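You operate a simulated robot arm through the tools that you are given. There is no shell and no other tool.

The job below is to be done with a simulated robot arm. You get a single attempt, and the scene is never put back.

JOB
Grind the glaze drips off the blue-banded bridge shelf with the wet brick.
Fine: wet the brick on the wet tray first and put it back after; then lay the white kiln disc on the clean shelf and stand the raw vase on it. Set down upright: rubbing brick, glazed vase. What is to be rubbed or washed off counts as gone when no trace of it is left.
Where things are to end (x, y in the base frame): white kiln disc within 0.02 m of [0.56, 0.39].

It is judged by the outcome, as a careful person would: the job done as asked, and still so three seconds after it is handed in. It fails if anything else is knocked over, pushed out of place, dropped, spilled or broken.

ROBOT AND FRAMES
A 7-joint arm with a two-finger parallel gripper, fixed in place. Base frame: the origin is on the floor under the middle of its stand, x ahead of it, y to its left, z up; the work surface is at about z = 0.84. Readings come in m, degrees, newtons and seconds.
It reaches about 1.479 m from its shoulder. Its first joint turns from -166.0 to 166.0 degrees. Payload 4.4 kg.
The tool frame sits at the grasp point between the pads (the TCP): z along the fingers, y along the line on which they close. The tips reach 0.023 m beyond it. Largest opening 0.094 m; finger width 0.038, thickness 0.01; the body of the gripper, 0.054 by 0.096 m, starts 0.039 m behind the TCP.
Orientation is that of the tool frame in the base frame, as a unit quaternion [x, y, z, w]. With the fingers straight down and closing along the base's y, the tool's x points along the base's -x, its y along +y and its z along -z.

CONTROLS
- The arm moves only by the tool nudge_tool. Its argument "moves" is a list that holds one entry, the list of rows, each a list of 7 numbers: the closure, from 0 (fully open) to 1 (shut), then the shift along the base's x, y, z in units of 40 mm (1.0 is 40 mm), then the turn, a rotation vector about the base's x, y, z in units of 8 degrees (1.0 is 8 degrees). In form: [[[jaw, tx, ty, tz, ax, ay, az], ...]]. A call has 1 to 20 rows; each row shifts and turns the commanded pose from where the row before left it. A call with a number of a shift or a turn outside -1 to 1 is refused whole. A row lasts 0.2 s, in which the tool goes at most 0.05 m and 8.6 degrees; a call with a longer step from one row to the next is refused whole, and so is a gripper value outside its range. A pose out of reach is approached as far as the arm can. The call stops where the force on the tool passes 60 N (or 10 N more than at its start, if that is more) or the arm is blocked; 0.2 s more then pass. The fingers move at their own pace (about 0.072 m/s each) and stop on an object; they squeeze with about 43 N. The grip force told is the motor's: it shows also when the fingers shut on nothing. Time passes only in rows, and 0.2 s behind the last, so rows that do not move let the fingers close. It gives the time, the measured TCP pose, the force on the tool (base axes), the opening and the grip force at its end, in the units of the frame above (readings bear some noise), with the torque about the TCP (base axes, N m) and any sound that the robot's microphone picked up.
- Cameras (640 x 400 px; columns grow to the right, rows downward): "scene" is fixed at [0.2208, -0.4984, 1.623]; the picture's right is [0.54, -0.84, 0.00], its down [-0.58, -0.37, -0.72] and it looks along [0.61, 0.39, -0.69] (base axes); focal length 214 px, centre (320, 200). "wrist" rides on the gripper at [0.086, 0.016, -0.075] in the tool frame; the picture's right is [-0.18, 0.98, 0.00], its down [-0.58, -0.11, -0.81] and it looks along [-0.79, -0.15, 0.59] (tool axes); focal length 243 px, centre (320, 200). There is no depth. A picture from a camera that has moved, and an enlarged one, comes with that camera's place and axes in the base frame and with its lens.
- capture(camera): a new picture of that camera. The clock stands still meanwhile.
- enlarge(camera, box): a new picture of the part [left, top, right, bottom] of that camera's present view, enlarged. The clock stands still meanwhile.
- finish_job(): hands the job in; it is judged then, once.

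Places have to be worked out from the pictures, the camera data and where the tool is seen. Open the gripper and draw the arm clear of the work before you hand the job in, unless the task says otherwise.

The tools are called after ">>>" by a JSON object that holds its "op" and its "data". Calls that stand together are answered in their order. nudge_tool: Moves the arm, as the interface text tells. Its arguments: {"type":"object","properties":{"moves":{"type":"array"}},"required":["moves"]} The other tools are called the same way: capture (camera) takes a picture; enlarge (camera, box) takes an enlarged picture of a part of a camera's view; finish_job () hands the job in.

At the start:

```text
time_s: 0.0
tool_pos: [0.6386, 0.4286, 1.1868]
orientation: [0.0, 1.0, 0.0, 0.001]
ft_force: [0.6, -0.3, -0.1]
moment: [0.02, 0.01, -0.02]
opening: 0.094
gripper_force: 0.1
```

scene: 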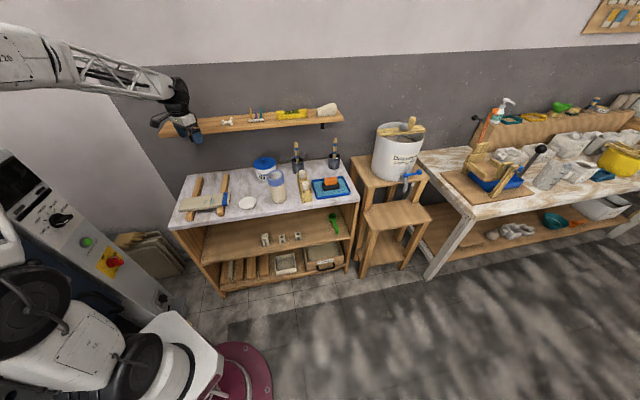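
wrist: 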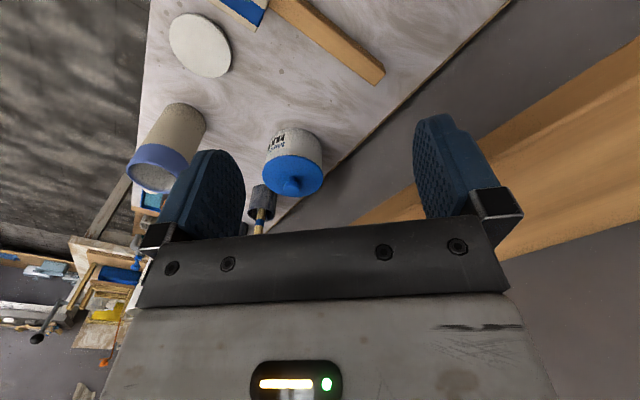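

I start by looking at the bench more closely with enlarged views before moving anything.

>>> {"op": "enlarge", "data": {"camera": "scene", "box": [160, 130, 370, 260]}}

>>> {"op": "enlarge", "data": {"camera": "scene", "box": [170, 150, 270, 230]}}

>>> {"op": "enlarge", "data": {"camera": "scene", "box": [260, 140, 360, 220]}}

>>> {"op": "capture", "data": {"camera": "wrist"}}

```text
3.05 times, centred on (265, 195) of scene
camera zoom: at [0.2208, -0.4984, 1.623], right [0.54, -0.84, 0.0], down [-0.58, -0.37, -0.72], along [0.61, 0.39, -0.69], focal length 654 px, centre (488, 215)
```

zoom: 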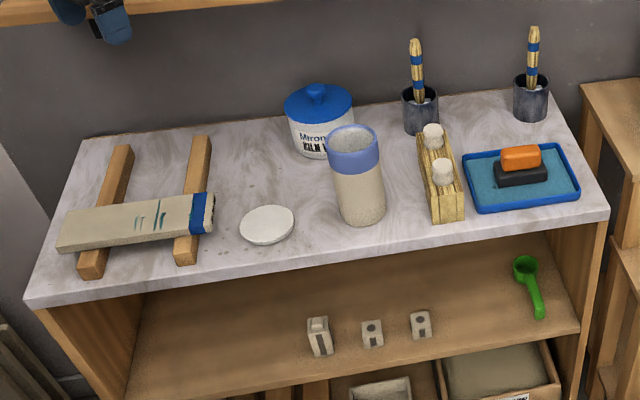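

```text
5.00 times, centred on (220, 190) of scene
camera zoom: at [0.2208, -0.4984, 1.623], right [0.54, -0.84, 0.0], down [-0.58, -0.37, -0.72], along [0.61, 0.39, -0.69], focal length 1072 px, centre (820, 250)
```

zoom: 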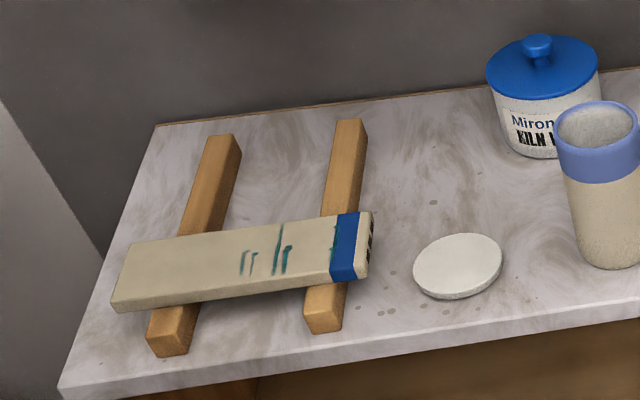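

```text
5.00 times, centred on (310, 180) of scene
camera zoom: at [0.2208, -0.4984, 1.623], right [0.54, -0.84, 0.0], down [-0.58, -0.37, -0.72], along [0.61, 0.39, -0.69], focal length 1072 px, centre (370, 300)
```

zoom: 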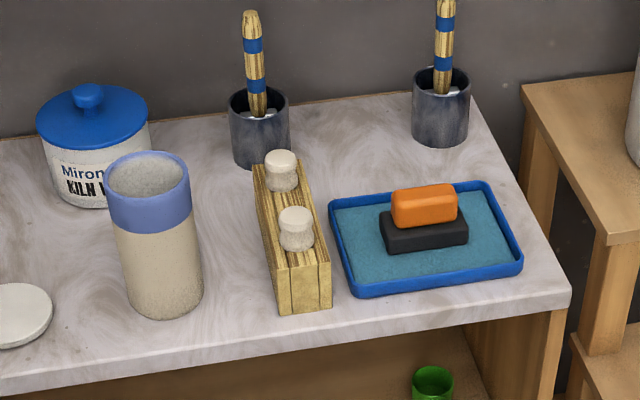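

```text
taken
camera wrist: at [0.5522, 0.4437, 1.2614], right [0.18, 0.98, 0.0], down [0.58, -0.11, 0.81], along [0.79, -0.15, -0.59], focal length 243 px, centre (320, 200)
```

wrist: 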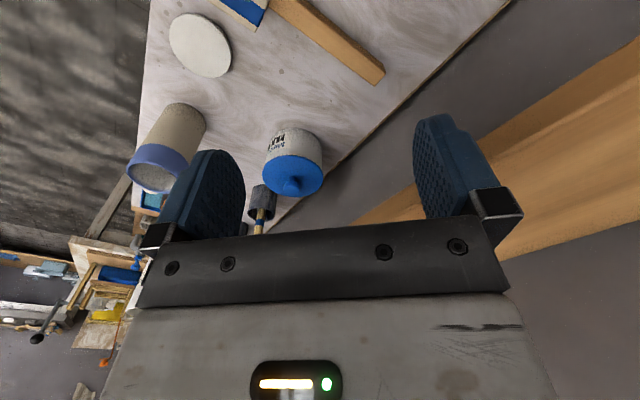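

The table is turned about 45° to the base. The bridge shelf centre is near (0.55, 0.39), the disc near (0.68, 0.24), the vase near (0.80, 0.13), and the brick on its tray near (1.03, -0.05). I turn the tool by -45° to line up with the table and move over the left part for a closer look.

>>> {"op": "nudge_tool", "data": {"moves": [[[0, -0.578, 0.214, -0.278, 0, 0, -0.9375], [0, -0.578, 0.214, -0.278, 0, 0, -0.9375], [0, -0.578, 0.214, -0.278, 0, 0, -0.9375], [0, -0.578, 0.214, -0.278, 0, 0, -0.9375], [0, -0.578, 0.214, -0.278, 0, 0, -0.9375], [0, -0.578, 0.214, -0.278, 0, 0, -0.9375], [0, 0, 0, 0, 0, 0, 0]]]}}

>>> {"op": "capture", "data": {"camera": "wrist"}}

>>> {"op": "capture", "data": {"camera": "scene"}}

```text
time_s: 1.6
tool_pos: [0.5014, 0.4806, 1.1223]
orientation: [0.383, 0.924, 0.0, 0.0]
ft_force: [0.5, -0.4, -0.6]
moment: [0.0, -0.01, 0.02]
opening: 0.0939
gripper_force: 0.0
```

```text
taken
camera wrist: at [0.4519, 0.5539, 1.1952], right [0.83, 0.56, 0.0], down [0.33, -0.49, 0.81], along [0.46, -0.67, -0.59], focal length 243 px, centre (320, 200)
```

wrist: 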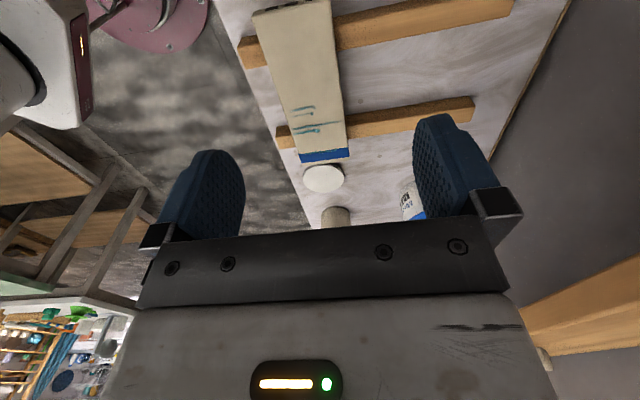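

```text
taken
```

scene: 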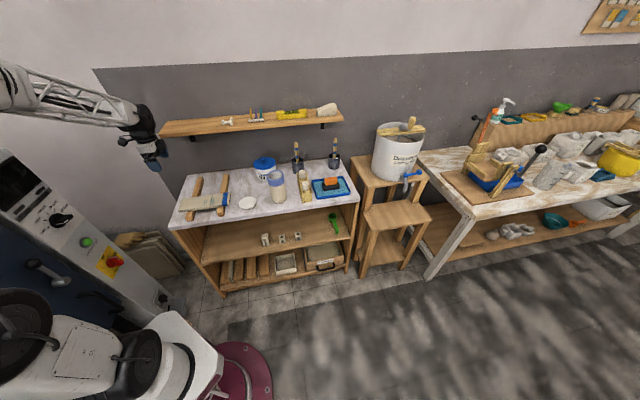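

The shelf is in view in the wrist picture. I enlarge it to see the drips and band.

>>> {"op": "enlarge", "data": {"camera": "wrist", "box": [230, 0, 390, 100]}}

>>> {"op": "enlarge", "data": {"camera": "wrist", "box": [250, 90, 410, 190]}}

```text
4.00 times, centred on (310, 50) of wrist
camera zoom: at [0.4519, 0.5539, 1.1952], right [0.83, 0.56, 0.0], down [0.33, -0.49, 0.81], along [0.46, -0.67, -0.59], focal length 970 px, centre (360, 800)
```

zoom: 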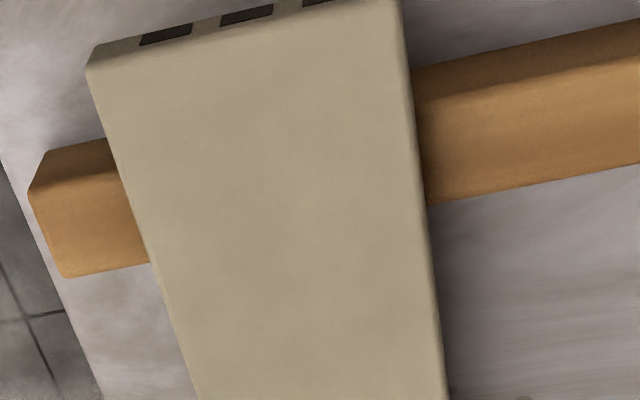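

```text
4.00 times, centred on (330, 140) of wrist
camera zoom: at [0.4519, 0.5539, 1.1952], right [0.83, 0.56, 0.0], down [0.33, -0.49, 0.81], along [0.46, -0.67, -0.59], focal length 970 px, centre (280, 440)
```

zoom: 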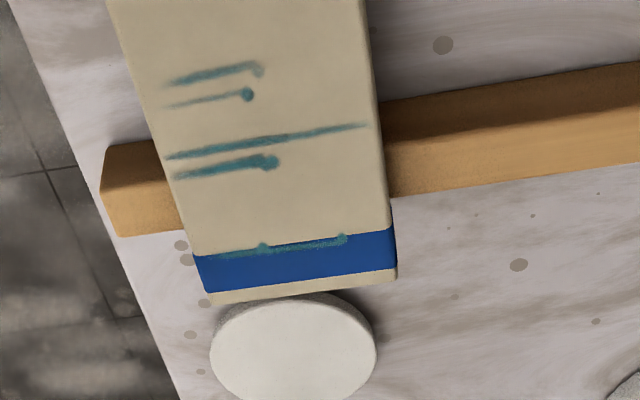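

The drips are four cross streaks plus one over the edge of the blue band, on a shelf about 0.22 × 0.083 m centred at (0.552, 0.389) with its top near z = 0.886. The disc is about 0.09 m wide at (0.68, 0.235). I now travel high over to the tray to look at the brick.

>>> {"op": "nudge_tool", "data": {"moves": [[[0, 0.787, -0.73, -0.02, 0, 0, 0], [0, 0.787, -0.73, -0.02, 0, 0, 0], [0, 0.787, -0.73, -0.02, 0, 0, 0], [0, 0.787, -0.73, -0.02, 0, 0, 0], [0, 0.787, -0.73, -0.02, 0, 0, 0], [0, 0.787, -0.73, -0.02, 0, 0, 0], [0, 0.787, -0.73, -0.02, 0, 0, 0], [0, 0.787, -0.73, -0.02, 0, 0, 0], [0, 0.787, -0.73, -0.02, 0, 0, 0], [0, 0.787, -0.73, -0.02, 0, 0, 0], [0, 0.787, -0.73, -0.02, 0, 0, 0], [0, 0.787, -0.73, -0.02, 0, 0, 0], [0, 0.787, -0.73, -0.02, 0, 0, 0], [0, 0.787, -0.73, -0.02, 0, 0, 0], [0, 0, 0, 0, 0, 0, 0]]]}}

>>> {"op": "capture", "data": {"camera": "wrist"}}

>>> {"op": "enlarge", "data": {"camera": "wrist", "box": [240, 60, 400, 160]}}

```text
time_s: 4.8
tool_pos: [0.9425, 0.0725, 1.1084]
orientation: [0.383, 0.924, -0.001, 0.001]
ft_force: [0.7, -0.3, 0.6]
moment: [0.02, -0.01, -0.02]
opening: 0.0942
gripper_force: 0.0
```

```text
taken
camera wrist: at [0.8915, 0.1454, 1.1827], right [0.82, 0.57, 0.0], down [0.33, -0.49, 0.81], along [0.46, -0.67, -0.59], focal length 243 px, centre (320, 200)
```

wrist: 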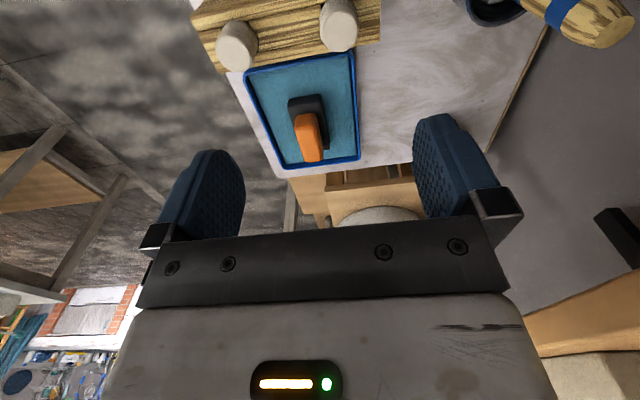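

```text
4.00 times, centred on (320, 110) of wrist
camera zoom: at [0.8915, 0.1454, 1.1827], right [0.82, 0.57, 0.0], down [0.33, -0.49, 0.81], along [0.46, -0.67, -0.59], focal length 970 px, centre (320, 560)
```

zoom: 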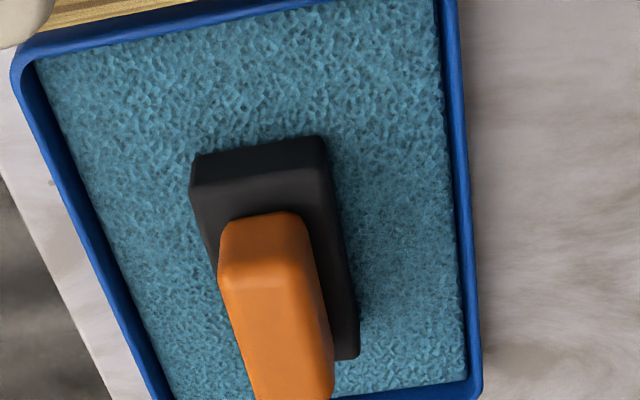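

The brick stands on a blue sponge pad in the tray, its long axis along the table length, with the orange handle about 33 mm wide. I enlarge again to see the whole handle.

>>> {"op": "enlarge", "data": {"camera": "wrist", "box": [265, 85, 361, 145]}}

>>> {"op": "enlarge", "data": {"camera": "wrist", "box": [270, 110, 366, 170]}}

>>> {"op": "enlarge", "data": {"camera": "scene", "box": [300, 165, 360, 205]}}

```text
6.67 times, centred on (313, 115) of wrist
camera zoom: at [0.8915, 0.1454, 1.1827], right [0.82, 0.57, 0.0], down [0.33, -0.49, 0.81], along [0.46, -0.67, -0.59], focal length 1618 px, centre (367, 767)
```

zoom: 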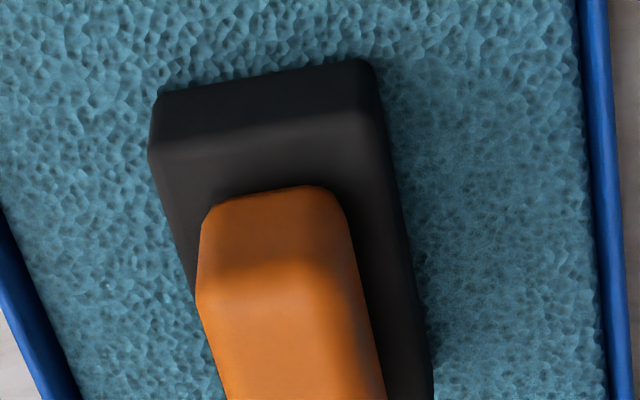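

```text
6.67 times, centred on (318, 140) of wrist
camera zoom: at [0.8915, 0.1454, 1.1827], right [0.82, 0.57, 0.0], down [0.33, -0.49, 0.81], along [0.46, -0.67, -0.59], focal length 1618 px, centre (333, 600)
```

zoom: 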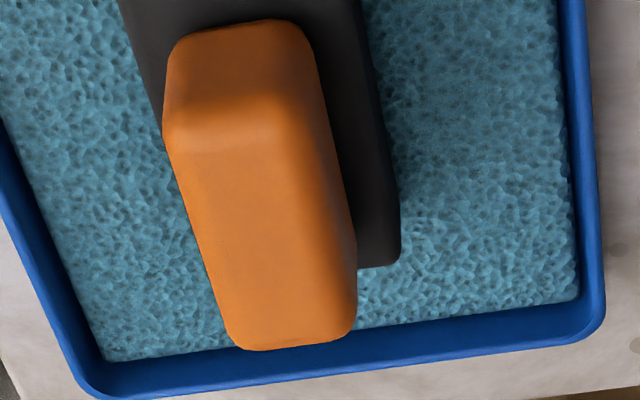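

```text
10.00 times, centred on (330, 185) of scene
camera zoom: at [0.2208, -0.4984, 1.623], right [0.54, -0.84, 0.0], down [-0.58, -0.37, -0.72], along [0.61, 0.39, -0.69], focal length 2145 px, centre (220, 350)
```

zoom: 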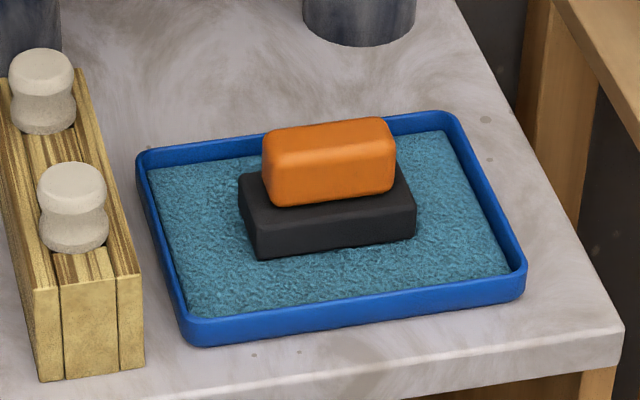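

The handle centre is about (1.016, -0.061) with its top near z ≈ 0.91, and my current yaw already closes across its narrow side. I move above it and come down partway.

>>> {"op": "nudge_tool", "data": {"moves": [[[0, 0.306, -0.556, -0.45, 0, 0, 0], [0, 0.306, -0.556, -0.45, 0, 0, 0], [0, 0.306, -0.556, -0.45, 0, 0, 0], [0, 0.306, -0.556, -0.45, 0, 0, 0], [0, 0.306, -0.556, -0.45, 0, 0, 0], [0, 0.306, -0.556, -0.45, 0, 0, 0], [0, 0, 0, -0.7, 0, 0, 0], [0, 0, 0, -0.5, 0, 0, 0], [0, 0, 0, 0, 0, 0, 0]]]}}

>>> {"op": "capture", "data": {"camera": "wrist"}}

>>> {"op": "enlarge", "data": {"camera": "scene", "box": [270, 120, 380, 210]}}

```text
time_s: 6.8
tool_pos: [1.0145, -0.0621, 0.9527]
orientation: [0.383, 0.924, 0.0, 0.0]
ft_force: [-0.1, -0.3, -0.1]
moment: [-0.01, 0.01, -0.03]
opening: 0.0941
gripper_force: 0.1
```

```text
taken
camera wrist: at [0.9639, 0.0111, 1.0267], right [0.82, 0.57, 0.0], down [0.33, -0.49, 0.81], along [0.46, -0.67, -0.59], focal length 243 px, centre (320, 200)
```

wrist: 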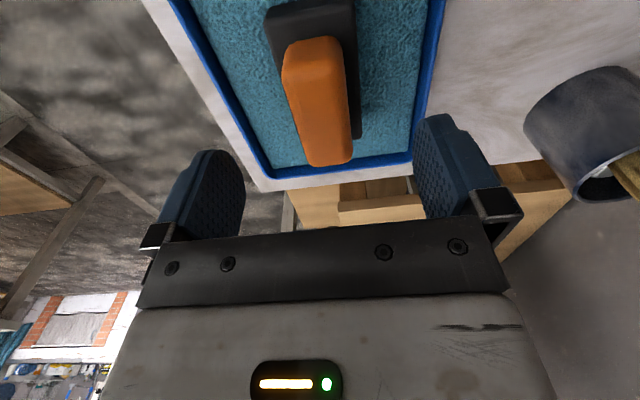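

```text
4.44 times, centred on (325, 165) of scene
camera zoom: at [0.2208, -0.4984, 1.623], right [0.54, -0.84, 0.0], down [-0.58, -0.37, -0.72], along [0.61, 0.39, -0.69], focal length 953 px, centre (298, 356)
```

zoom: 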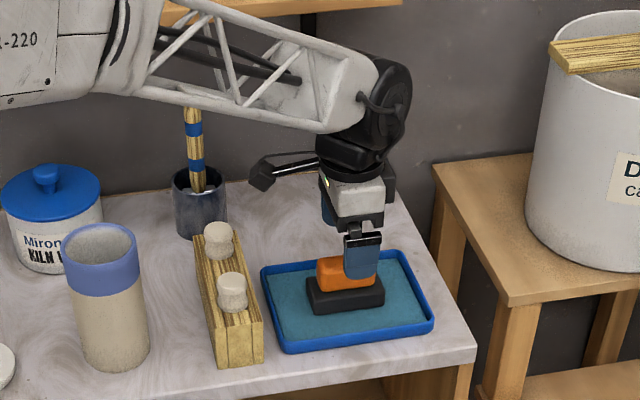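

The gripper straddles the handle centrally (handle centre about (1.015, -0.061), top z ≈ 0.91). I lower to TCP z ≈ 0.908 and close on the handle.

>>> {"op": "nudge_tool", "data": {"moves": [[[0, 0.02, 0.03, -0.45, 0, 0, 0], [0, 0, 0, -0.4, 0, 0, 0], [0, 0, 0, -0.25, 0, 0, 0], [0, 0, 0, 0, 0, 0, 0], [1, 0, 0, 0, 0, 0, 0], [1, 0, 0, 0, 0, 0, 0], [1, 0, 0, 0, 0, 0, 0], [1, 0, 0, 0, 0, 0, 0]]]}}

>>> {"op": "capture", "data": {"camera": "wrist"}}

>>> {"op": "enlarge", "data": {"camera": "scene", "box": [300, 160, 360, 205]}}

```text
time_s: 8.6
tool_pos: [1.0141, -0.0613, 0.9104]
orientation: [0.383, 0.924, 0.0, 0.001]
ft_force: [0.8, 0.9, -0.7]
moment: [-0.05, 0.05, 0.02]
opening: 0.032
gripper_force: 42.9
```

```text
taken
camera wrist: at [0.9651, 0.0116, 0.9837], right [0.82, 0.57, 0.0], down [0.33, -0.49, 0.81], along [0.46, -0.67, -0.59], focal length 243 px, centre (320, 200)
```

wrist: 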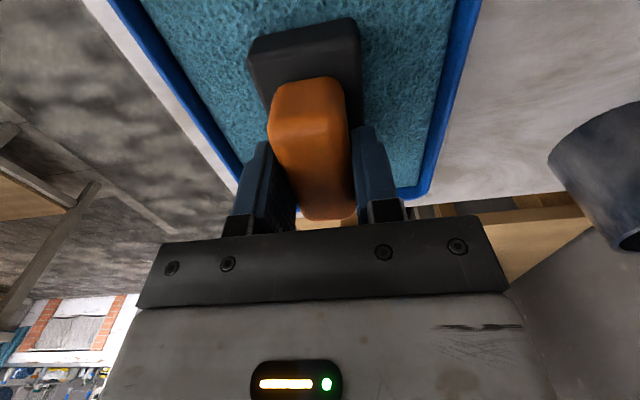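

```text
8.89 times, centred on (330, 182) of scene
camera zoom: at [0.2208, -0.4984, 1.623], right [0.54, -0.84, 0.0], down [-0.58, -0.37, -0.72], along [0.61, 0.39, -0.69], focal length 1906 px, centre (231, 356)
```

zoom: 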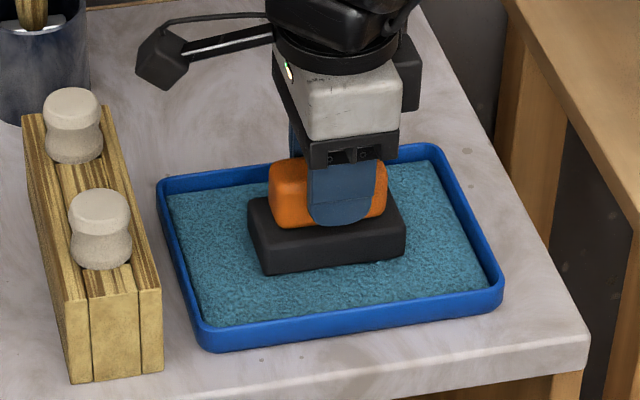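

The handle is gripped (opening 32 mm) with TCP at z = 0.910. Now I press the brick gently on the wet sponge to see how force builds up.

>>> {"op": "nudge_tool", "data": {"moves": [[[1, 0, 0, -0.05, 0, 0, 0], [1, 0, 0, -0.05, 0, 0, 0], [1, 0, 0, 0, 0, 0, 0]]]}}

```text
time_s: 9.4
tool_pos: [1.0166, -0.0623, 0.9076]
orientation: [0.383, 0.924, 0.001, 0.002]
ft_force: [0.5, 5.0, 35.0]
moment: [-0.33, 0.25, -0.02]
opening: 0.0318
gripper_force: 42.9
```

Pressing 4 mm gives about 35 N, so contact with the sponge is firm. I ease off to a light press and rub a few millimetres back and forth to wet the face, without dragging the tray.

>>> {"op": "nudge_tool", "data": {"moves": [[[1, 0, 0, 0.06, 0, 0, 0], [1, 0.15, -0.15, 0, 0, 0, 0], [1, 0.15, -0.15, 0, 0, 0, 0], [1, -0.15, 0.15, 0, 0, 0, 0], [1, -0.15, 0.15, 0, 0, 0, 0], [1, -0.15, 0.15, 0, 0, 0, 0], [1, -0.15, 0.15, 0, 0, 0, 0], [1, 0.15, -0.15, 0, 0, 0, 0], [1, 0.15, -0.15, 0, 0, 0, 0], [1, 0, 0, 0, 0, 0, 0], [1, 0, 0, 0, 0, 0, 0]]]}}

>>> {"op": "enlarge", "data": {"camera": "scene", "box": [300, 160, 360, 205]}}

```text
time_s: 11.8
tool_pos: [1.0175, -0.0626, 0.9083]
orientation: [0.383, 0.924, 0.0, 0.001]
ft_force: [-7.2, 7.2, 24.0]
moment: [0.08, 0.27, -0.01]
opening: 0.0318
gripper_force: 43.2
```

```text
8.89 times, centred on (330, 182) of scene
camera zoom: at [0.2208, -0.4984, 1.623], right [0.54, -0.84, 0.0], down [-0.58, -0.37, -0.72], along [0.61, 0.39, -0.69], focal length 1906 px, centre (231, 356)
```

zoom: 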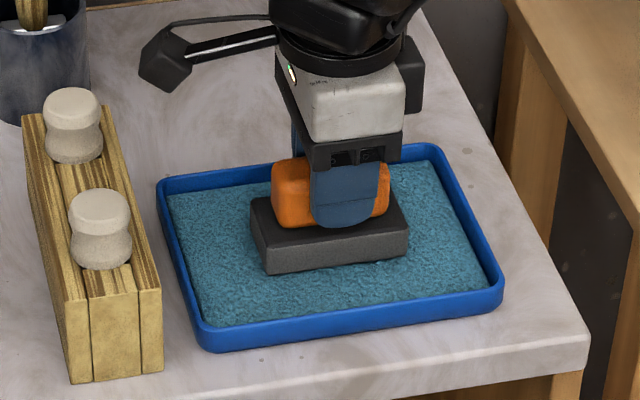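

The brick's face looks wetted and the tray hasn't moved. I lift the brick straight up and carry it high over to above the drips (target about (0.586, 0.355)).

>>> {"op": "nudge_tool", "data": {"moves": [[[1, 0, 0, 0.4, 0, 0, 0], [1, 0, 0, 0.8, 0, 0, 0], [1, 0, 0, 1, 0, 0, 0], [1, 0, 0, 1, 0, 0, 0], [1, 0, 0, 1, 0, 0, 0], [1, 0, 0, 0.8, 0, 0, 0], [1, 0, 0, 0, 0, 0, 0]]]}}

>>> {"op": "enlarge", "data": {"camera": "scene", "box": [250, 110, 380, 210]}}

```text
time_s: 13.4
tool_pos: [1.0168, -0.0614, 1.1086]
orientation: [0.382, 0.924, -0.001, 0.001]
ft_force: [-0.1, -0.7, -3.6]
moment: [0.0, 0.01, -0.02]
opening: 0.0317
gripper_force: 43.0
```

```text
4.00 times, centred on (315, 160) of scene
camera zoom: at [0.2208, -0.4984, 1.623], right [0.54, -0.84, 0.0], down [-0.58, -0.37, -0.72], along [0.61, 0.39, -0.69], focal length 858 px, centre (340, 360)
```

zoom: 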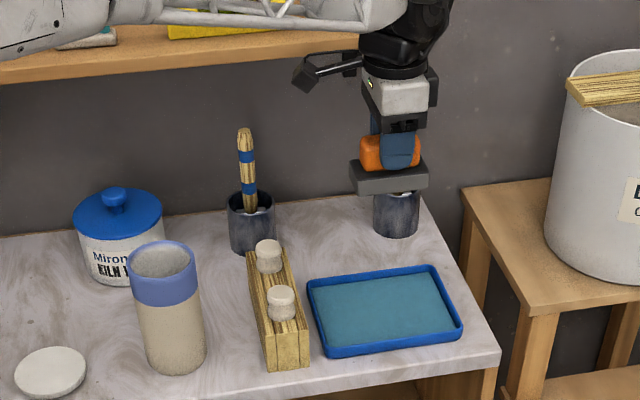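

The brick is held securely (about 3.6 N weight) and the tray is undisturbed. I now carry it to above the drip area.

>>> {"op": "nudge_tool", "data": {"moves": [[[1, -0.4, 0.4, 0.1, 0, 0, 0], [1, -0.77, 0.745, 0, 0, 0, 0], [1, -0.77, 0.745, 0, 0, 0, 0], [1, -0.77, 0.745, 0, 0, 0, 0], [1, -0.77, 0.745, 0, 0, 0, 0], [1, -0.77, 0.745, 0, 0, 0, 0], [1, -0.77, 0.745, 0, 0, 0, 0], [1, -0.77, 0.745, 0, 0, 0, 0], [1, -0.77, 0.745, 0, 0, 0, 0], [1, -0.77, 0.745, 0, 0, 0, 0], [1, -0.77, 0.745, 0, 0, 0, 0], [1, -0.77, 0.745, 0, 0, 0, 0], [1, -0.77, 0.745, 0, 0, 0, 0], [1, -0.77, 0.745, 0, 0, 0, 0], [1, -0.4, 0.36, 0, 0, 0, 0], [1, 0, 0, 0, 0, 0, 0]]]}}

>>> {"op": "capture", "data": {"camera": "wrist"}}

>>> {"op": "enlarge", "data": {"camera": "scene", "box": [150, 110, 280, 230]}}

```text
time_s: 16.8
tool_pos: [0.5838, 0.3589, 1.1143]
orientation: [0.382, 0.924, 0.002, 0.001]
ft_force: [0.6, -0.1, -3.6]
moment: [0.0, 0.01, 0.02]
opening: 0.0318
gripper_force: 43.3
```

```text
taken
camera wrist: at [0.5332, 0.4314, 1.1888], right [0.82, 0.57, 0.0], down [0.33, -0.49, 0.81], along [0.46, -0.66, -0.59], focal length 243 px, centre (320, 200)
```

wrist: 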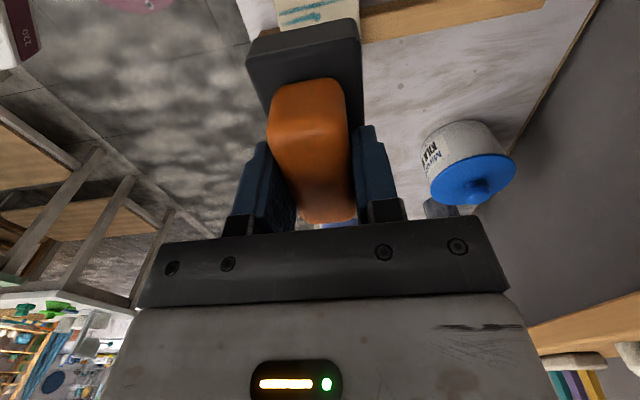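

```text
3.33 times, centred on (215, 170) of scene
camera zoom: at [0.2208, -0.4984, 1.623], right [0.54, -0.84, 0.0], down [-0.58, -0.37, -0.72], along [0.61, 0.39, -0.69], focal length 715 px, centre (670, 300)
```

zoom: 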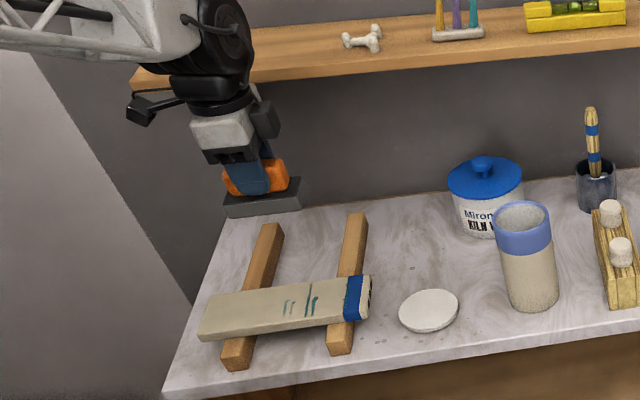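

The brick hangs above the drip end of the shelf. I lower it to just above the shelf surface.

>>> {"op": "nudge_tool", "data": {"moves": [[[1, 0.04, -0.06, -0.8, 0, 0, 0], [1, 0, 0, -0.95, 0, 0, 0], [1, 0, 0, -0.95, 0, 0, 0], [1, 0, 0, -0.7, 0, 0, 0], [1, 0, 0, -0.4, 0, 0, 0], [1, 0, 0, 0, 0, 0, 0]]]}}

>>> {"op": "enlarge", "data": {"camera": "scene", "box": [170, 150, 270, 230]}}

>>> {"op": "capture", "data": {"camera": "wrist"}}

```text
time_s: 18.2
tool_pos: [0.5852, 0.3573, 0.9606]
orientation: [0.384, 0.923, 0.0, 0.001]
ft_force: [-0.3, -0.3, -2.0]
moment: [0.03, 0.01, 0.02]
opening: 0.0317
gripper_force: 42.8
```

```text
5.00 times, centred on (220, 190) of scene
camera zoom: at [0.2208, -0.4984, 1.623], right [0.54, -0.84, 0.0], down [-0.58, -0.37, -0.72], along [0.61, 0.39, -0.69], focal length 1072 px, centre (820, 250)
```

zoom: 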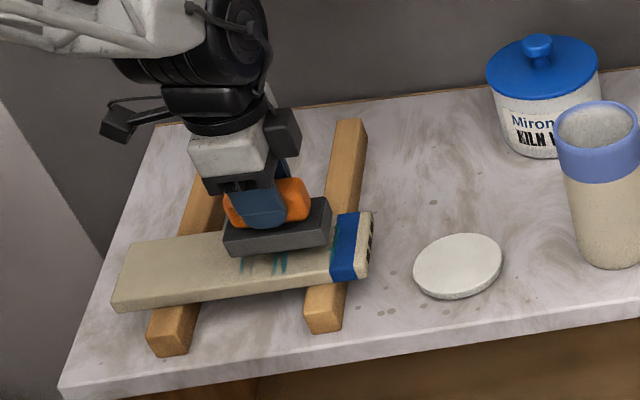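

```text
taken
camera wrist: at [0.5354, 0.4295, 1.0341], right [0.82, 0.57, 0.0], down [0.33, -0.49, 0.81], along [0.46, -0.67, -0.59], focal length 243 px, centre (320, 200)
```

wrist: 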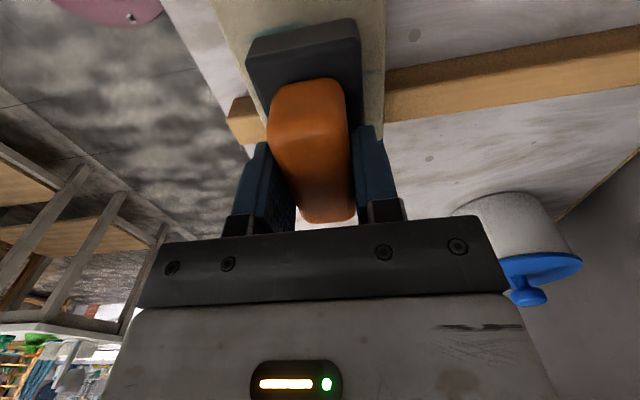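

The brick sits roughly 15–20 mm above the shelf. I lower in small steps, watching for contact force.

>>> {"op": "nudge_tool", "data": {"moves": [[[1, 0, 0, -0.15, 0, 0, 0], [1, 0, 0, -0.1, 0, 0, 0], [1, 0, 0, -0.1, 0, 0, 0], [1, 0, 0, 0, 0, 0, 0]]]}}

```text
time_s: 19.2
tool_pos: [0.5878, 0.3543, 0.9468]
orientation: [0.383, 0.924, 0.0, 0.001]
ft_force: [0.0, -0.2, -2.2]
moment: [-0.06, -0.01, -0.03]
opening: 0.0315
gripper_force: 43.4
```

No contact yet at TCP z = 0.947. I continue in 2 mm steps.

>>> {"op": "nudge_tool", "data": {"moves": [[[1, 0, 0, -0.05, 0, 0, 0], [1, 0, 0, -0.05, 0, 0, 0], [1, 0, 0, 0, 0, 0, 0]]]}}

```text
time_s: 20.0
tool_pos: [0.5878, 0.3556, 0.9435]
orientation: [0.383, 0.924, 0.001, 0.001]
ft_force: [-1.7, -1.3, 35.4]
moment: [-0.2, 0.16, 0.05]
opening: 0.0317
gripper_force: 42.7
```

Contact at TCP z ≈ 0.9445 with 35 N. I ease to a moderate press and do some short strokes along the shelf to see how the drips respond and whether the shelf stays put.

>>> {"op": "nudge_tool", "data": {"moves": [[[1, 0, 0, 0.035, 0, 0, 0], [1, 0.15, -0.15, 0, 0, 0, 0], [1, -0.15, 0.15, 0, 0, 0, 0], [1, -0.15, 0.15, 0, 0, 0, 0], [1, 0.15, -0.15, 0, 0, 0, 0], [1, 0.15, -0.15, 0, 0, 0, 0], [1, -0.15, 0.15, 0, 0, 0, 0], [1, -0.15, 0.15, 0, 0, 0, 0], [1, 0.15, -0.15, 0, 0, 0, 0], [1, 0, 0, 0, 0, 0, 0]]]}}

>>> {"op": "enlarge", "data": {"camera": "scene", "box": [170, 150, 270, 230]}}

```text
time_s: 22.2
tool_pos: [0.5861, 0.3541, 0.9434]
orientation: [0.383, 0.924, 0.0, 0.002]
ft_force: [-0.7, -0.6, -3.9]
moment: [-0.03, 0.03, 0.03]
opening: 0.0318
gripper_force: 43.3
```

```text
5.00 times, centred on (220, 190) of scene
camera zoom: at [0.2208, -0.4984, 1.623], right [0.54, -0.84, 0.0], down [-0.58, -0.37, -0.72], along [0.61, 0.39, -0.69], focal length 1072 px, centre (820, 250)
```

zoom: 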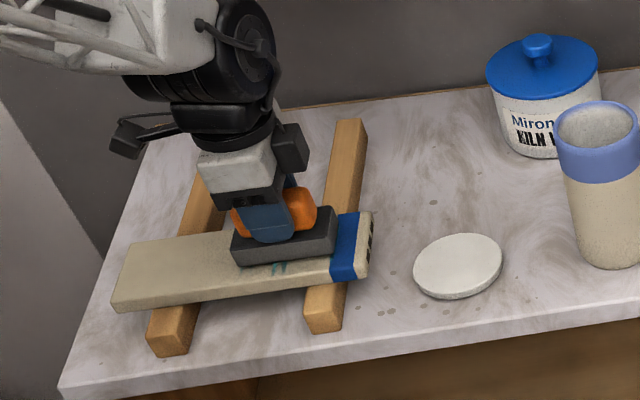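

The shelf contact is stiff, and easing by 1.4 mm lifted the brick off. The shelf hasn't moved. I step down by fractions of a millimetre to find a light press.

>>> {"op": "nudge_tool", "data": {"moves": [[[1, 0, 0, -0.02, 0, 0, 0], [1, 0, 0, 0, 0, 0, 0]]]}}

```text
time_s: 22.8
tool_pos: [0.5855, 0.3544, 0.9416]
orientation: [0.383, 0.924, -0.001, 0.002]
ft_force: [-0.2, -0.6, -3.9]
moment: [0.0, -0.01, -0.01]
opening: 0.0317
gripper_force: 42.8
```

Still free. I step down a little more.

>>> {"op": "nudge_tool", "data": {"moves": [[[1, 0, 0, -0.02, 0, 0, 0], [1, 0, 0, 0, 0, 0, 0]]]}}

```text
time_s: 23.4
tool_pos: [0.5855, 0.3547, 0.9412]
orientation: [0.382, 0.924, 0.001, 0.001]
ft_force: [-0.2, 0.2, -4.2]
moment: [0.02, 0.03, 0.01]
opening: 0.0316
gripper_force: 43.4
```

Still no contact, so I continue down slowly in 0.8 mm steps.

>>> {"op": "nudge_tool", "data": {"moves": [[[1, 0, 0, -0.02, 0, 0, 0], [1, 0, 0, 0, 0, 0, 0]]]}}

>>> {"op": "enlarge", "data": {"camera": "scene", "box": [190, 165, 250, 210]}}

```text
time_s: 24.0
tool_pos: [0.5861, 0.3544, 0.9409]
orientation: [0.383, 0.924, 0.0, 0.001]
ft_force: [0.5, -0.6, -3.4]
moment: [0.0, -0.02, 0.01]
opening: 0.0315
gripper_force: 43.6
```

```text
8.89 times, centred on (220, 188) of scene
camera zoom: at [0.2208, -0.4984, 1.623], right [0.54, -0.84, 0.0], down [-0.58, -0.37, -0.72], along [0.61, 0.39, -0.69], focal length 1906 px, centre (1209, 311)
```

zoom: 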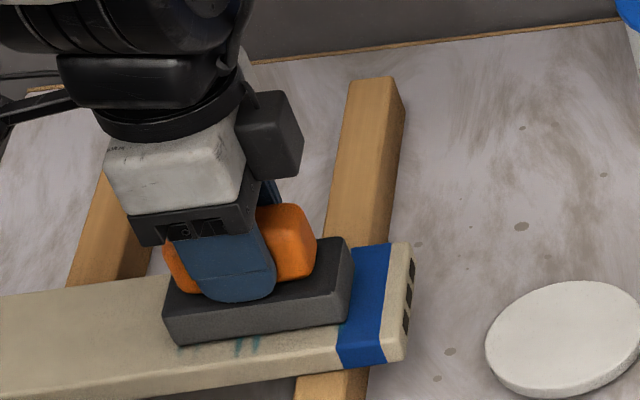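

The brick hovers just at the surface. I keep stepping down until the force shows contact.

>>> {"op": "nudge_tool", "data": {"moves": [[[1, 0, 0, -0.03, 0, 0, 0], [1, 0, 0, 0, 0, 0, 0]]]}}

```text
time_s: 24.6
tool_pos: [0.5855, 0.3532, 0.9408]
orientation: [0.383, 0.924, 0.001, 0.001]
ft_force: [-0.5, -2.2, 8.0]
moment: [0.07, 0.61, 0.09]
opening: 0.0318
gripper_force: 42.2
```

Contact now with about 12 N at the shelf. I rub along the shelf with this light press.

>>> {"op": "nudge_tool", "data": {"moves": [[[1, 0.15, -0.15, -0.01, 0, 0, 0], [1, -0.15, 0.15, 0, 0, 0, 0], [1, -0.15, 0.15, 0, 0, 0, 0], [1, 0.15, -0.15, 0, 0, 0, 0], [1, 0.15, -0.15, 0, 0, 0, 0], [1, -0.15, 0.15, 0, 0, 0, 0], [1, -0.15, 0.15, 0, 0, 0, 0], [1, 0.15, -0.15, 0, 0, 0, 0], [1, 0, 0, 0, 0, 0, 0]]]}}

>>> {"op": "enlarge", "data": {"camera": "scene", "box": [190, 165, 250, 210]}}

```text
time_s: 26.6
tool_pos: [0.5839, 0.3529, 0.9398]
orientation: [0.382, 0.924, -0.001, 0.001]
ft_force: [-4.4, 1.3, 7.9]
moment: [0.22, 0.43, 0.09]
opening: 0.0318
gripper_force: 43.1
```

```text
8.89 times, centred on (220, 188) of scene
camera zoom: at [0.2208, -0.4984, 1.623], right [0.54, -0.84, 0.0], down [-0.58, -0.37, -0.72], along [0.61, 0.39, -0.69], focal length 1906 px, centre (1209, 311)
```

zoom: 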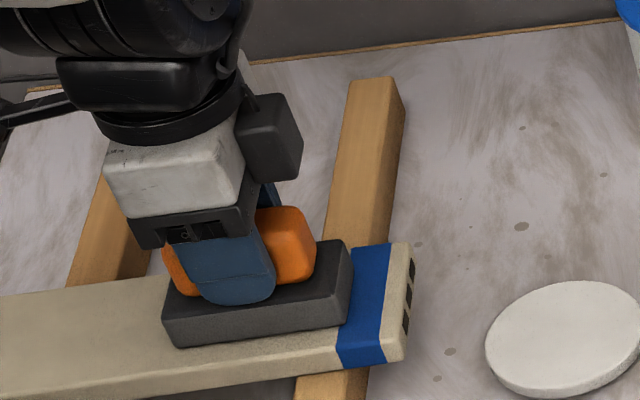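

The visible drips are already vanishing and the shelf stays in place. I now cover the front lane (shift about 15 mm to the shelf's front edge) with longer strokes reaching the blue band.

>>> {"op": "nudge_tool", "data": {"moves": [[[1, -0.13, -0.13, 0, 0, 0, 0], [1, -0.13, -0.13, 0, 0, 0, 0], [1, 0.15, -0.15, 0, 0, 0, 0], [1, 0.15, -0.15, 0, 0, 0, 0], [1, -0.15, 0.15, 0, 0, 0, 0], [1, -0.15, 0.15, 0, 0, 0, 0], [1, -0.15, 0.15, 0, 0, 0, 0], [1, -0.15, 0.15, 0, 0, 0, 0], [1, 0.15, -0.15, 0, 0, 0, 0], [1, 0.15, -0.15, 0, 0, 0, 0], [1, 0.15, -0.15, 0, 0, 0, 0], [1, 0.15, -0.15, 0, 0, 0, 0], [1, -0.15, 0.15, 0, 0, 0, 0], [1, -0.15, 0.15, 0, 0, 0, 0], [1, 0, 0, 0, 0, 0, 0]]]}}

>>> {"op": "enlarge", "data": {"camera": "scene", "box": [190, 165, 250, 210]}}

>>> {"op": "capture", "data": {"camera": "wrist"}}

```text
time_s: 27.8
tool_pos: [0.5851, 0.3322, 0.9403]
orientation: [0.384, 0.923, 0.0, 0.003]
ft_force: [2.2, -3.9, 4.7]
moment: [0.21, 0.07, -0.04]
opening: 0.0319
gripper_force: 43.1
stopped in row 5: the force on the tool passed its limit at 70 N (the readings are from after the stop); the commanded pose is now the measured one
```

```text
8.89 times, centred on (220, 188) of scene
camera zoom: at [0.2208, -0.4984, 1.623], right [0.54, -0.84, 0.0], down [-0.58, -0.37, -0.72], along [0.61, 0.39, -0.69], focal length 1906 px, centre (1209, 311)
```

zoom: 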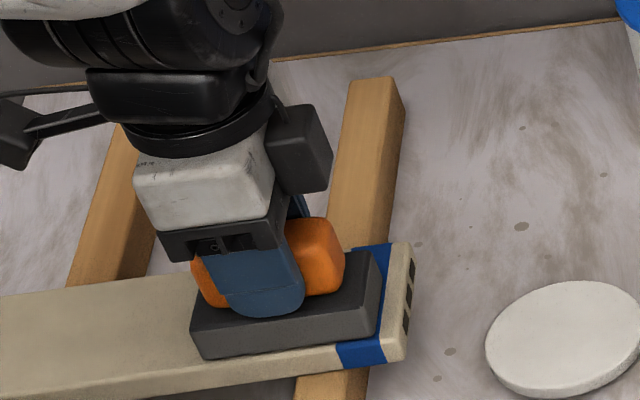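

```text
taken
camera wrist: at [0.5361, 0.4051, 1.014], right [0.83, 0.56, 0.0], down [0.33, -0.49, 0.81], along [0.46, -0.67, -0.59], focal length 243 px, centre (320, 200)
```

wrist: 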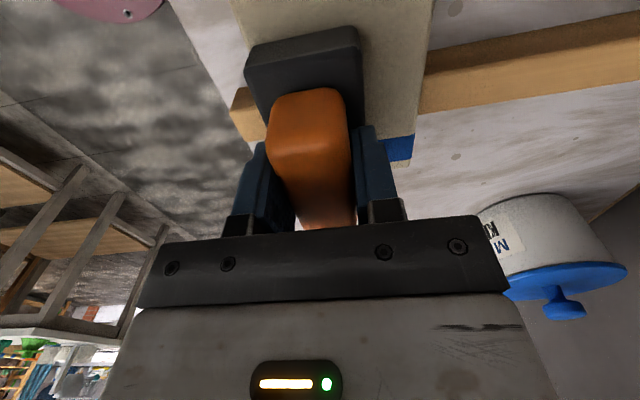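

A brief force spike stopped the stroke, but the shelf hasn't moved and the brick now sits at the front lane with light contact. I continue with slower strokes.

>>> {"op": "nudge_tool", "data": {"moves": [[[1, -0.09, 0.09, 0, 0, 0, 0], [1, -0.09, 0.09, 0, 0, 0, 0], [1, -0.09, 0.09, 0, 0, 0, 0], [1, -0.09, 0.09, 0, 0, 0, 0], [1, -0.09, 0.09, 0, 0, 0, 0], [1, -0.09, 0.09, 0, 0, 0, 0], [1, 0.09, -0.09, 0, 0, 0, 0], [1, 0.09, -0.09, 0, 0, 0, 0], [1, 0.09, -0.09, 0, 0, 0, 0], [1, 0.09, -0.09, 0, 0, 0, 0], [1, 0.09, -0.09, 0, 0, 0, 0], [1, 0.09, -0.09, 0, 0, 0, 0], [1, 0, 0, 0, 0, 0, 0]]]}}

>>> {"op": "enlarge", "data": {"camera": "scene", "box": [190, 165, 250, 210]}}

```text
time_s: 30.6
tool_pos: [0.586, 0.3327, 0.9412]
orientation: [0.384, 0.924, -0.001, 0.0]
ft_force: [-1.2, -0.4, 0.8]
moment: [0.03, 0.03, 0.01]
opening: 0.0316
gripper_force: 42.9
```

```text
8.89 times, centred on (220, 188) of scene
camera zoom: at [0.2208, -0.4984, 1.623], right [0.54, -0.84, 0.0], down [-0.58, -0.37, -0.72], along [0.61, 0.39, -0.69], focal length 1906 px, centre (1209, 311)
```

zoom: 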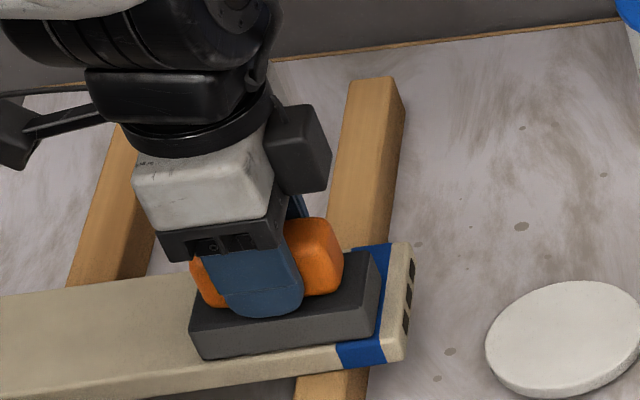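

Still clean contact (light). I add a touch of pressure and sweep across the width to the back lane, then stroke along there.

>>> {"op": "nudge_tool", "data": {"moves": [[[1, 0.1, 0.1, -0.012, 0, 0, 0], [1, 0.1, 0.1, 0, 0, 0, 0], [1, 0.1, 0.1, 0, 0, 0, 0], [1, 0.1, 0.1, 0, 0, 0, 0], [1, 0.1, 0.1, 0, 0, 0, 0], [1, 0.1, 0.1, 0, 0, 0, 0], [1, -0.09, 0.09, 0, 0, 0, 0], [1, -0.09, 0.09, 0, 0, 0, 0], [1, -0.09, 0.09, 0, 0, 0, 0], [1, -0.09, 0.09, 0, 0, 0, 0], [1, -0.09, 0.09, 0, 0, 0, 0], [1, -0.09, 0.09, 0, 0, 0, 0], [1, -0.09, 0.09, 0, 0, 0, 0], [1, 0, 0, 0, 0, 0, 0]]]}}

>>> {"op": "enlarge", "data": {"camera": "scene", "box": [190, 165, 250, 210]}}

```text
time_s: 32.8
tool_pos: [0.5962, 0.3715, 0.9399]
orientation: [0.383, 0.924, 0.002, 0.002]
ft_force: [0.9, -1.5, 3.1]
moment: [0.14, 0.26, 0.0]
opening: 0.0318
gripper_force: 43.1
stopped in row 11: the force on the tool passed its limit at 60 N (the readings are from after the stop); the commanded pose is now the measured one
```

```text
8.89 times, centred on (220, 188) of scene
camera zoom: at [0.2208, -0.4984, 1.623], right [0.54, -0.84, 0.0], down [-0.58, -0.37, -0.72], along [0.61, 0.39, -0.69], focal length 1906 px, centre (1209, 311)
```

zoom: 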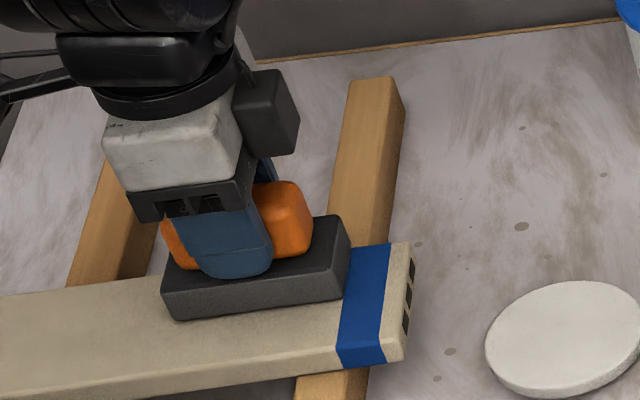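

The front and band are clean. I finish the back lane with strokes toward the middle and back toward the band.

>>> {"op": "nudge_tool", "data": {"moves": [[[1, -0.08, 0.08, 0, 0, 0, 0], [1, -0.08, 0.08, 0, 0, 0, 0], [1, -0.08, 0.08, 0, 0, 0, 0], [1, -0.08, 0.08, 0, 0, 0, 0], [1, -0.08, 0.08, 0, 0, 0, 0], [1, 0.08, -0.08, 0, 0, 0, 0], [1, 0.08, -0.08, 0, 0, 0, 0], [1, 0.08, -0.08, 0, 0, 0, 0], [1, 0.08, -0.08, 0, 0, 0, 0], [1, 0.08, -0.08, 0, 0, 0, 0], [1, 0.08, -0.08, 0, 0, 0, 0], [1, 0.08, -0.08, 0, 0, 0, 0], [1, 0.08, -0.08, 0, 0, 0, 0], [1, 0, 0, 0, 0, 0, 0]]]}}

>>> {"op": "enlarge", "data": {"camera": "scene", "box": [190, 165, 250, 210]}}

```text
time_s: 35.8
tool_pos: [0.6064, 0.3628, 0.9411]
orientation: [0.384, 0.923, 0.002, 0.002]
ft_force: [-2.9, 2.8, 5.1]
moment: [0.39, 0.43, 0.03]
opening: 0.0319
gripper_force: 42.9
```

```text
8.89 times, centred on (220, 188) of scene
camera zoom: at [0.2208, -0.4984, 1.623], right [0.54, -0.84, 0.0], down [-0.58, -0.37, -0.72], along [0.61, 0.39, -0.69], focal length 1906 px, centre (1209, 311)
```

zoom: 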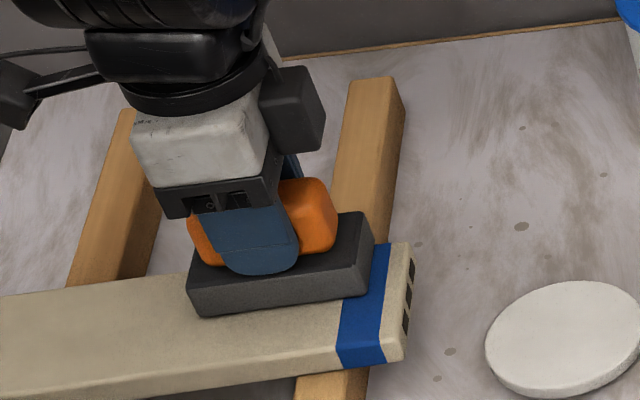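

All visible areas look clean. I lift the brick off and check the whole top face.

>>> {"op": "nudge_tool", "data": {"moves": [[[1, 0, 0, 0.3, 0, 0, 0], [1, 0, 0, 0.8, 0, 0, 0], [1, 0, 0, 1, 0, 0, 0], [1, 0, 0, 1, 0, 0, 0], [1, 0, 0, 1, 0, 0, 0], [1, 0, 0, 0.5, 0, 0, 0], [1, 0, 0, 0, 0, 0, 0]]]}}

>>> {"op": "enlarge", "data": {"camera": "scene", "box": [175, 175, 239, 215]}}

>>> {"op": "capture", "data": {"camera": "wrist"}}

```text
time_s: 37.4
tool_pos: [0.605, 0.3607, 1.1229]
orientation: [0.383, 0.924, 0.002, 0.003]
ft_force: [0.0, -0.2, -2.0]
moment: [0.01, 0.0, 0.03]
opening: 0.0318
gripper_force: 43.0
```

```text
10.00 times, centred on (207, 195) of scene
camera zoom: at [0.2208, -0.4984, 1.623], right [0.54, -0.84, 0.0], down [-0.58, -0.37, -0.72], along [0.61, 0.39, -0.69], focal length 2145 px, centre (1450, 250)
```

zoom: 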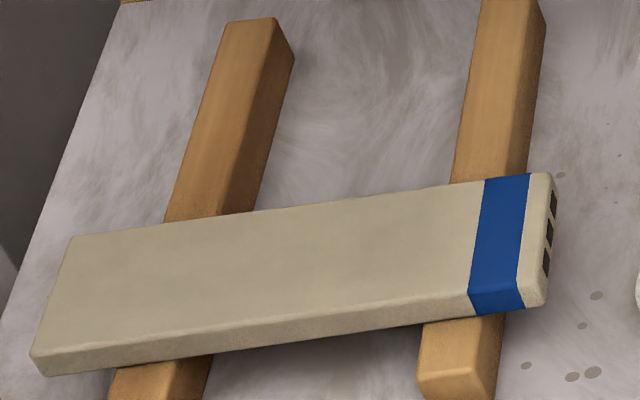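

```text
taken
camera wrist: at [0.5532, 0.4341, 1.1968], right [0.83, 0.56, 0.01], down [0.33, -0.49, 0.81], along [0.46, -0.66, -0.59], focal length 243 px, centre (320, 200)
```

wrist: 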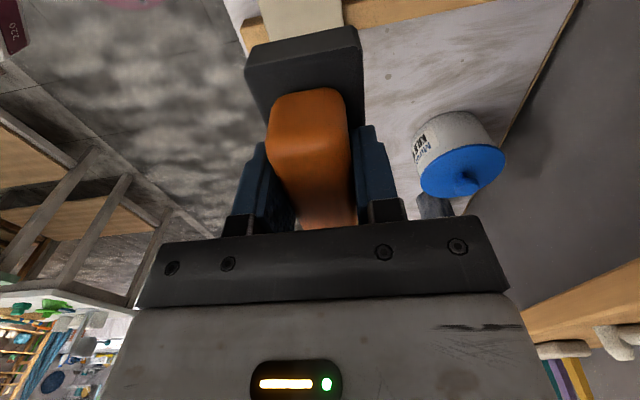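

The shelf top is completely clean and has not shifted. Now I carry the brick back to above the tray.

>>> {"op": "nudge_tool", "data": {"moves": [[[1, 0.4, -0.4, 0, 0, 0, 0], [1, 0.731, -0.753, 0, 0, 0, 0], [1, 0.731, -0.753, 0, 0, 0, 0], [1, 0.731, -0.753, 0, 0, 0, 0], [1, 0.731, -0.753, 0, 0, 0, 0], [1, 0.731, -0.753, 0, 0, 0, 0], [1, 0.731, -0.753, 0, 0, 0, 0], [1, 0.731, -0.753, 0, 0, 0, 0], [1, 0.731, -0.753, 0, 0, 0, 0], [1, 0.731, -0.753, 0, 0, 0, 0], [1, 0.731, -0.753, 0, 0, 0, 0], [1, 0.731, -0.753, 0, 0, 0, 0], [1, 0.731, -0.753, 0, 0, 0, 0], [1, 0.731, -0.753, 0, 0, 0, 0], [1, 0.33, -0.35, 0, 0, 0, 0], [1, 0, 0, 0, 0, 0, 0]]]}}

>>> {"op": "enlarge", "data": {"camera": "scene", "box": [250, 110, 380, 210]}}

```text
time_s: 40.8
tool_pos: [1.0154, -0.0575, 1.1217]
orientation: [0.384, 0.923, 0.001, 0.002]
ft_force: [-0.1, -0.1, -2.9]
moment: [-0.01, -0.01, 0.01]
opening: 0.0318
gripper_force: 42.7
```

```text
4.00 times, centred on (315, 160) of scene
camera zoom: at [0.2208, -0.4984, 1.623], right [0.54, -0.84, 0.0], down [-0.58, -0.37, -0.72], along [0.61, 0.39, -0.69], focal length 858 px, centre (340, 360)
```

zoom: 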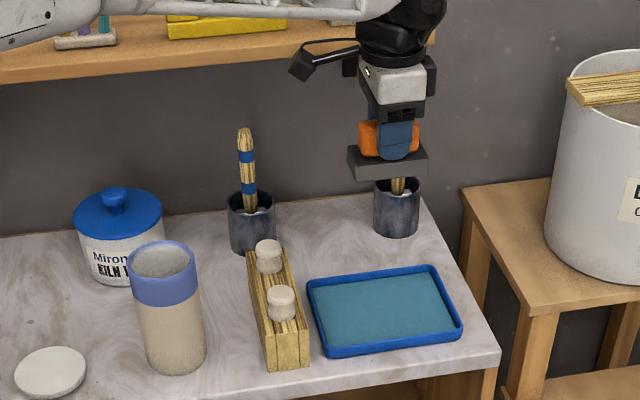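

Above the tray at (1.015, -0.058). I correct slightly and lower to just above the sponge.

>>> {"op": "nudge_tool", "data": {"moves": [[[1, -0.02, -0.08, -0.8, 0, 0, 0], [1, 0, 0, -1, 0, 0, 0], [1, 0, 0, -1, 0, 0, 0], [1, 0, 0, -1, 0, 0, 0], [1, 0, 0, -0.7, 0, 0, 0], [1, 0, 0, -0.3, 0, 0, 0], [1, 0, 0, 0, 0, 0, 0]]]}}

>>> {"op": "enlarge", "data": {"camera": "scene", "box": [300, 160, 360, 205]}}

```text
time_s: 42.4
tool_pos: [1.0147, -0.0625, 0.9304]
orientation: [0.383, 0.924, 0.001, 0.003]
ft_force: [0.2, -0.2, -3.1]
moment: [-0.02, 0.01, -0.01]
opening: 0.0318
gripper_force: 43.3
```

```text
8.89 times, centred on (330, 182) of scene
camera zoom: at [0.2208, -0.4984, 1.623], right [0.54, -0.84, 0.0], down [-0.58, -0.37, -0.72], along [0.61, 0.39, -0.69], focal length 1906 px, centre (231, 356)
```

zoom: 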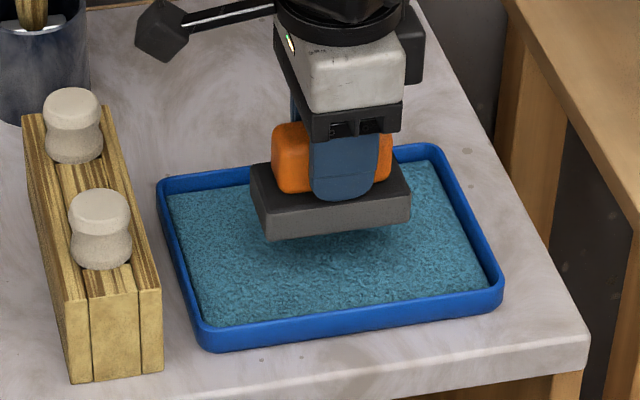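

I lower further in small steps to touch the sponge.

>>> {"op": "nudge_tool", "data": {"moves": [[[1, 0, 0, -0.15, 0, 0, 0], [1, 0, 0, -0.15, 0, 0, 0], [1, 0, 0, -0.1, 0, 0, 0], [1, 0, 0, -0.08, 0, 0, 0], [1, 0, 0, 0, 0, 0, 0]]]}}

```text
time_s: 43.6
tool_pos: [1.0146, -0.0624, 0.9123]
orientation: [0.383, 0.924, 0.001, 0.002]
ft_force: [0.8, -0.7, -3.2]
moment: [0.02, -0.04, 0.01]
opening: 0.0318
gripper_force: 43.2
```

No contact yet at z = 0.912; I go on in 2 mm steps.

>>> {"op": "nudge_tool", "data": {"moves": [[[1, 0, 0, -0.05, 0, 0, 0], [1, 0, 0, -0.04, 0, 0, 0], [1, 0, 0, 0, 0, 0, 0]]]}}

```text
time_s: 44.4
tool_pos: [1.0136, -0.0613, 0.9095]
orientation: [0.384, 0.923, 0.001, 0.002]
ft_force: [-0.3, -0.3, -3.5]
moment: [-0.03, 0.0, 0.0]
opening: 0.0318
gripper_force: 43.0
```

Still hanging free; two more small steps.

>>> {"op": "nudge_tool", "data": {"moves": [[[1, 0, 0, -0.04, 0, 0, 0], [1, 0, 0, -0.02, 0, 0, 0], [1, 0, 0, 0, 0, 0, 0]]]}}

>>> {"op": "enlarge", "data": {"camera": "scene", "box": [300, 160, 360, 205]}}

```text
time_s: 45.2
tool_pos: [1.0152, -0.0625, 0.9083]
orientation: [0.384, 0.923, 0.001, 0.003]
ft_force: [-0.2, 0.4, -2.8]
moment: [0.02, -0.02, 0.0]
opening: 0.0319
gripper_force: 43.3
```

```text
8.89 times, centred on (330, 182) of scene
camera zoom: at [0.2208, -0.4984, 1.623], right [0.54, -0.84, 0.0], down [-0.58, -0.37, -0.72], along [0.61, 0.39, -0.69], focal length 1906 px, centre (231, 356)
```

zoom: 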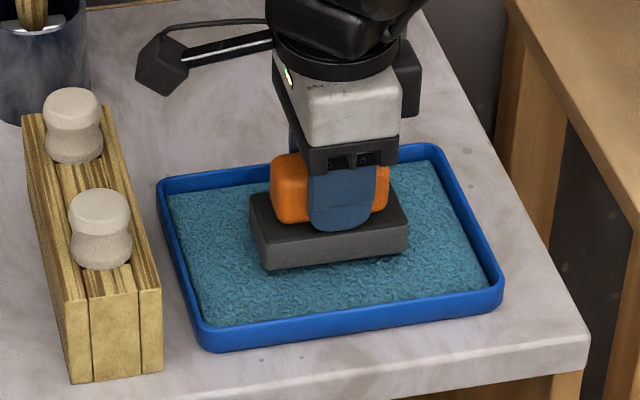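

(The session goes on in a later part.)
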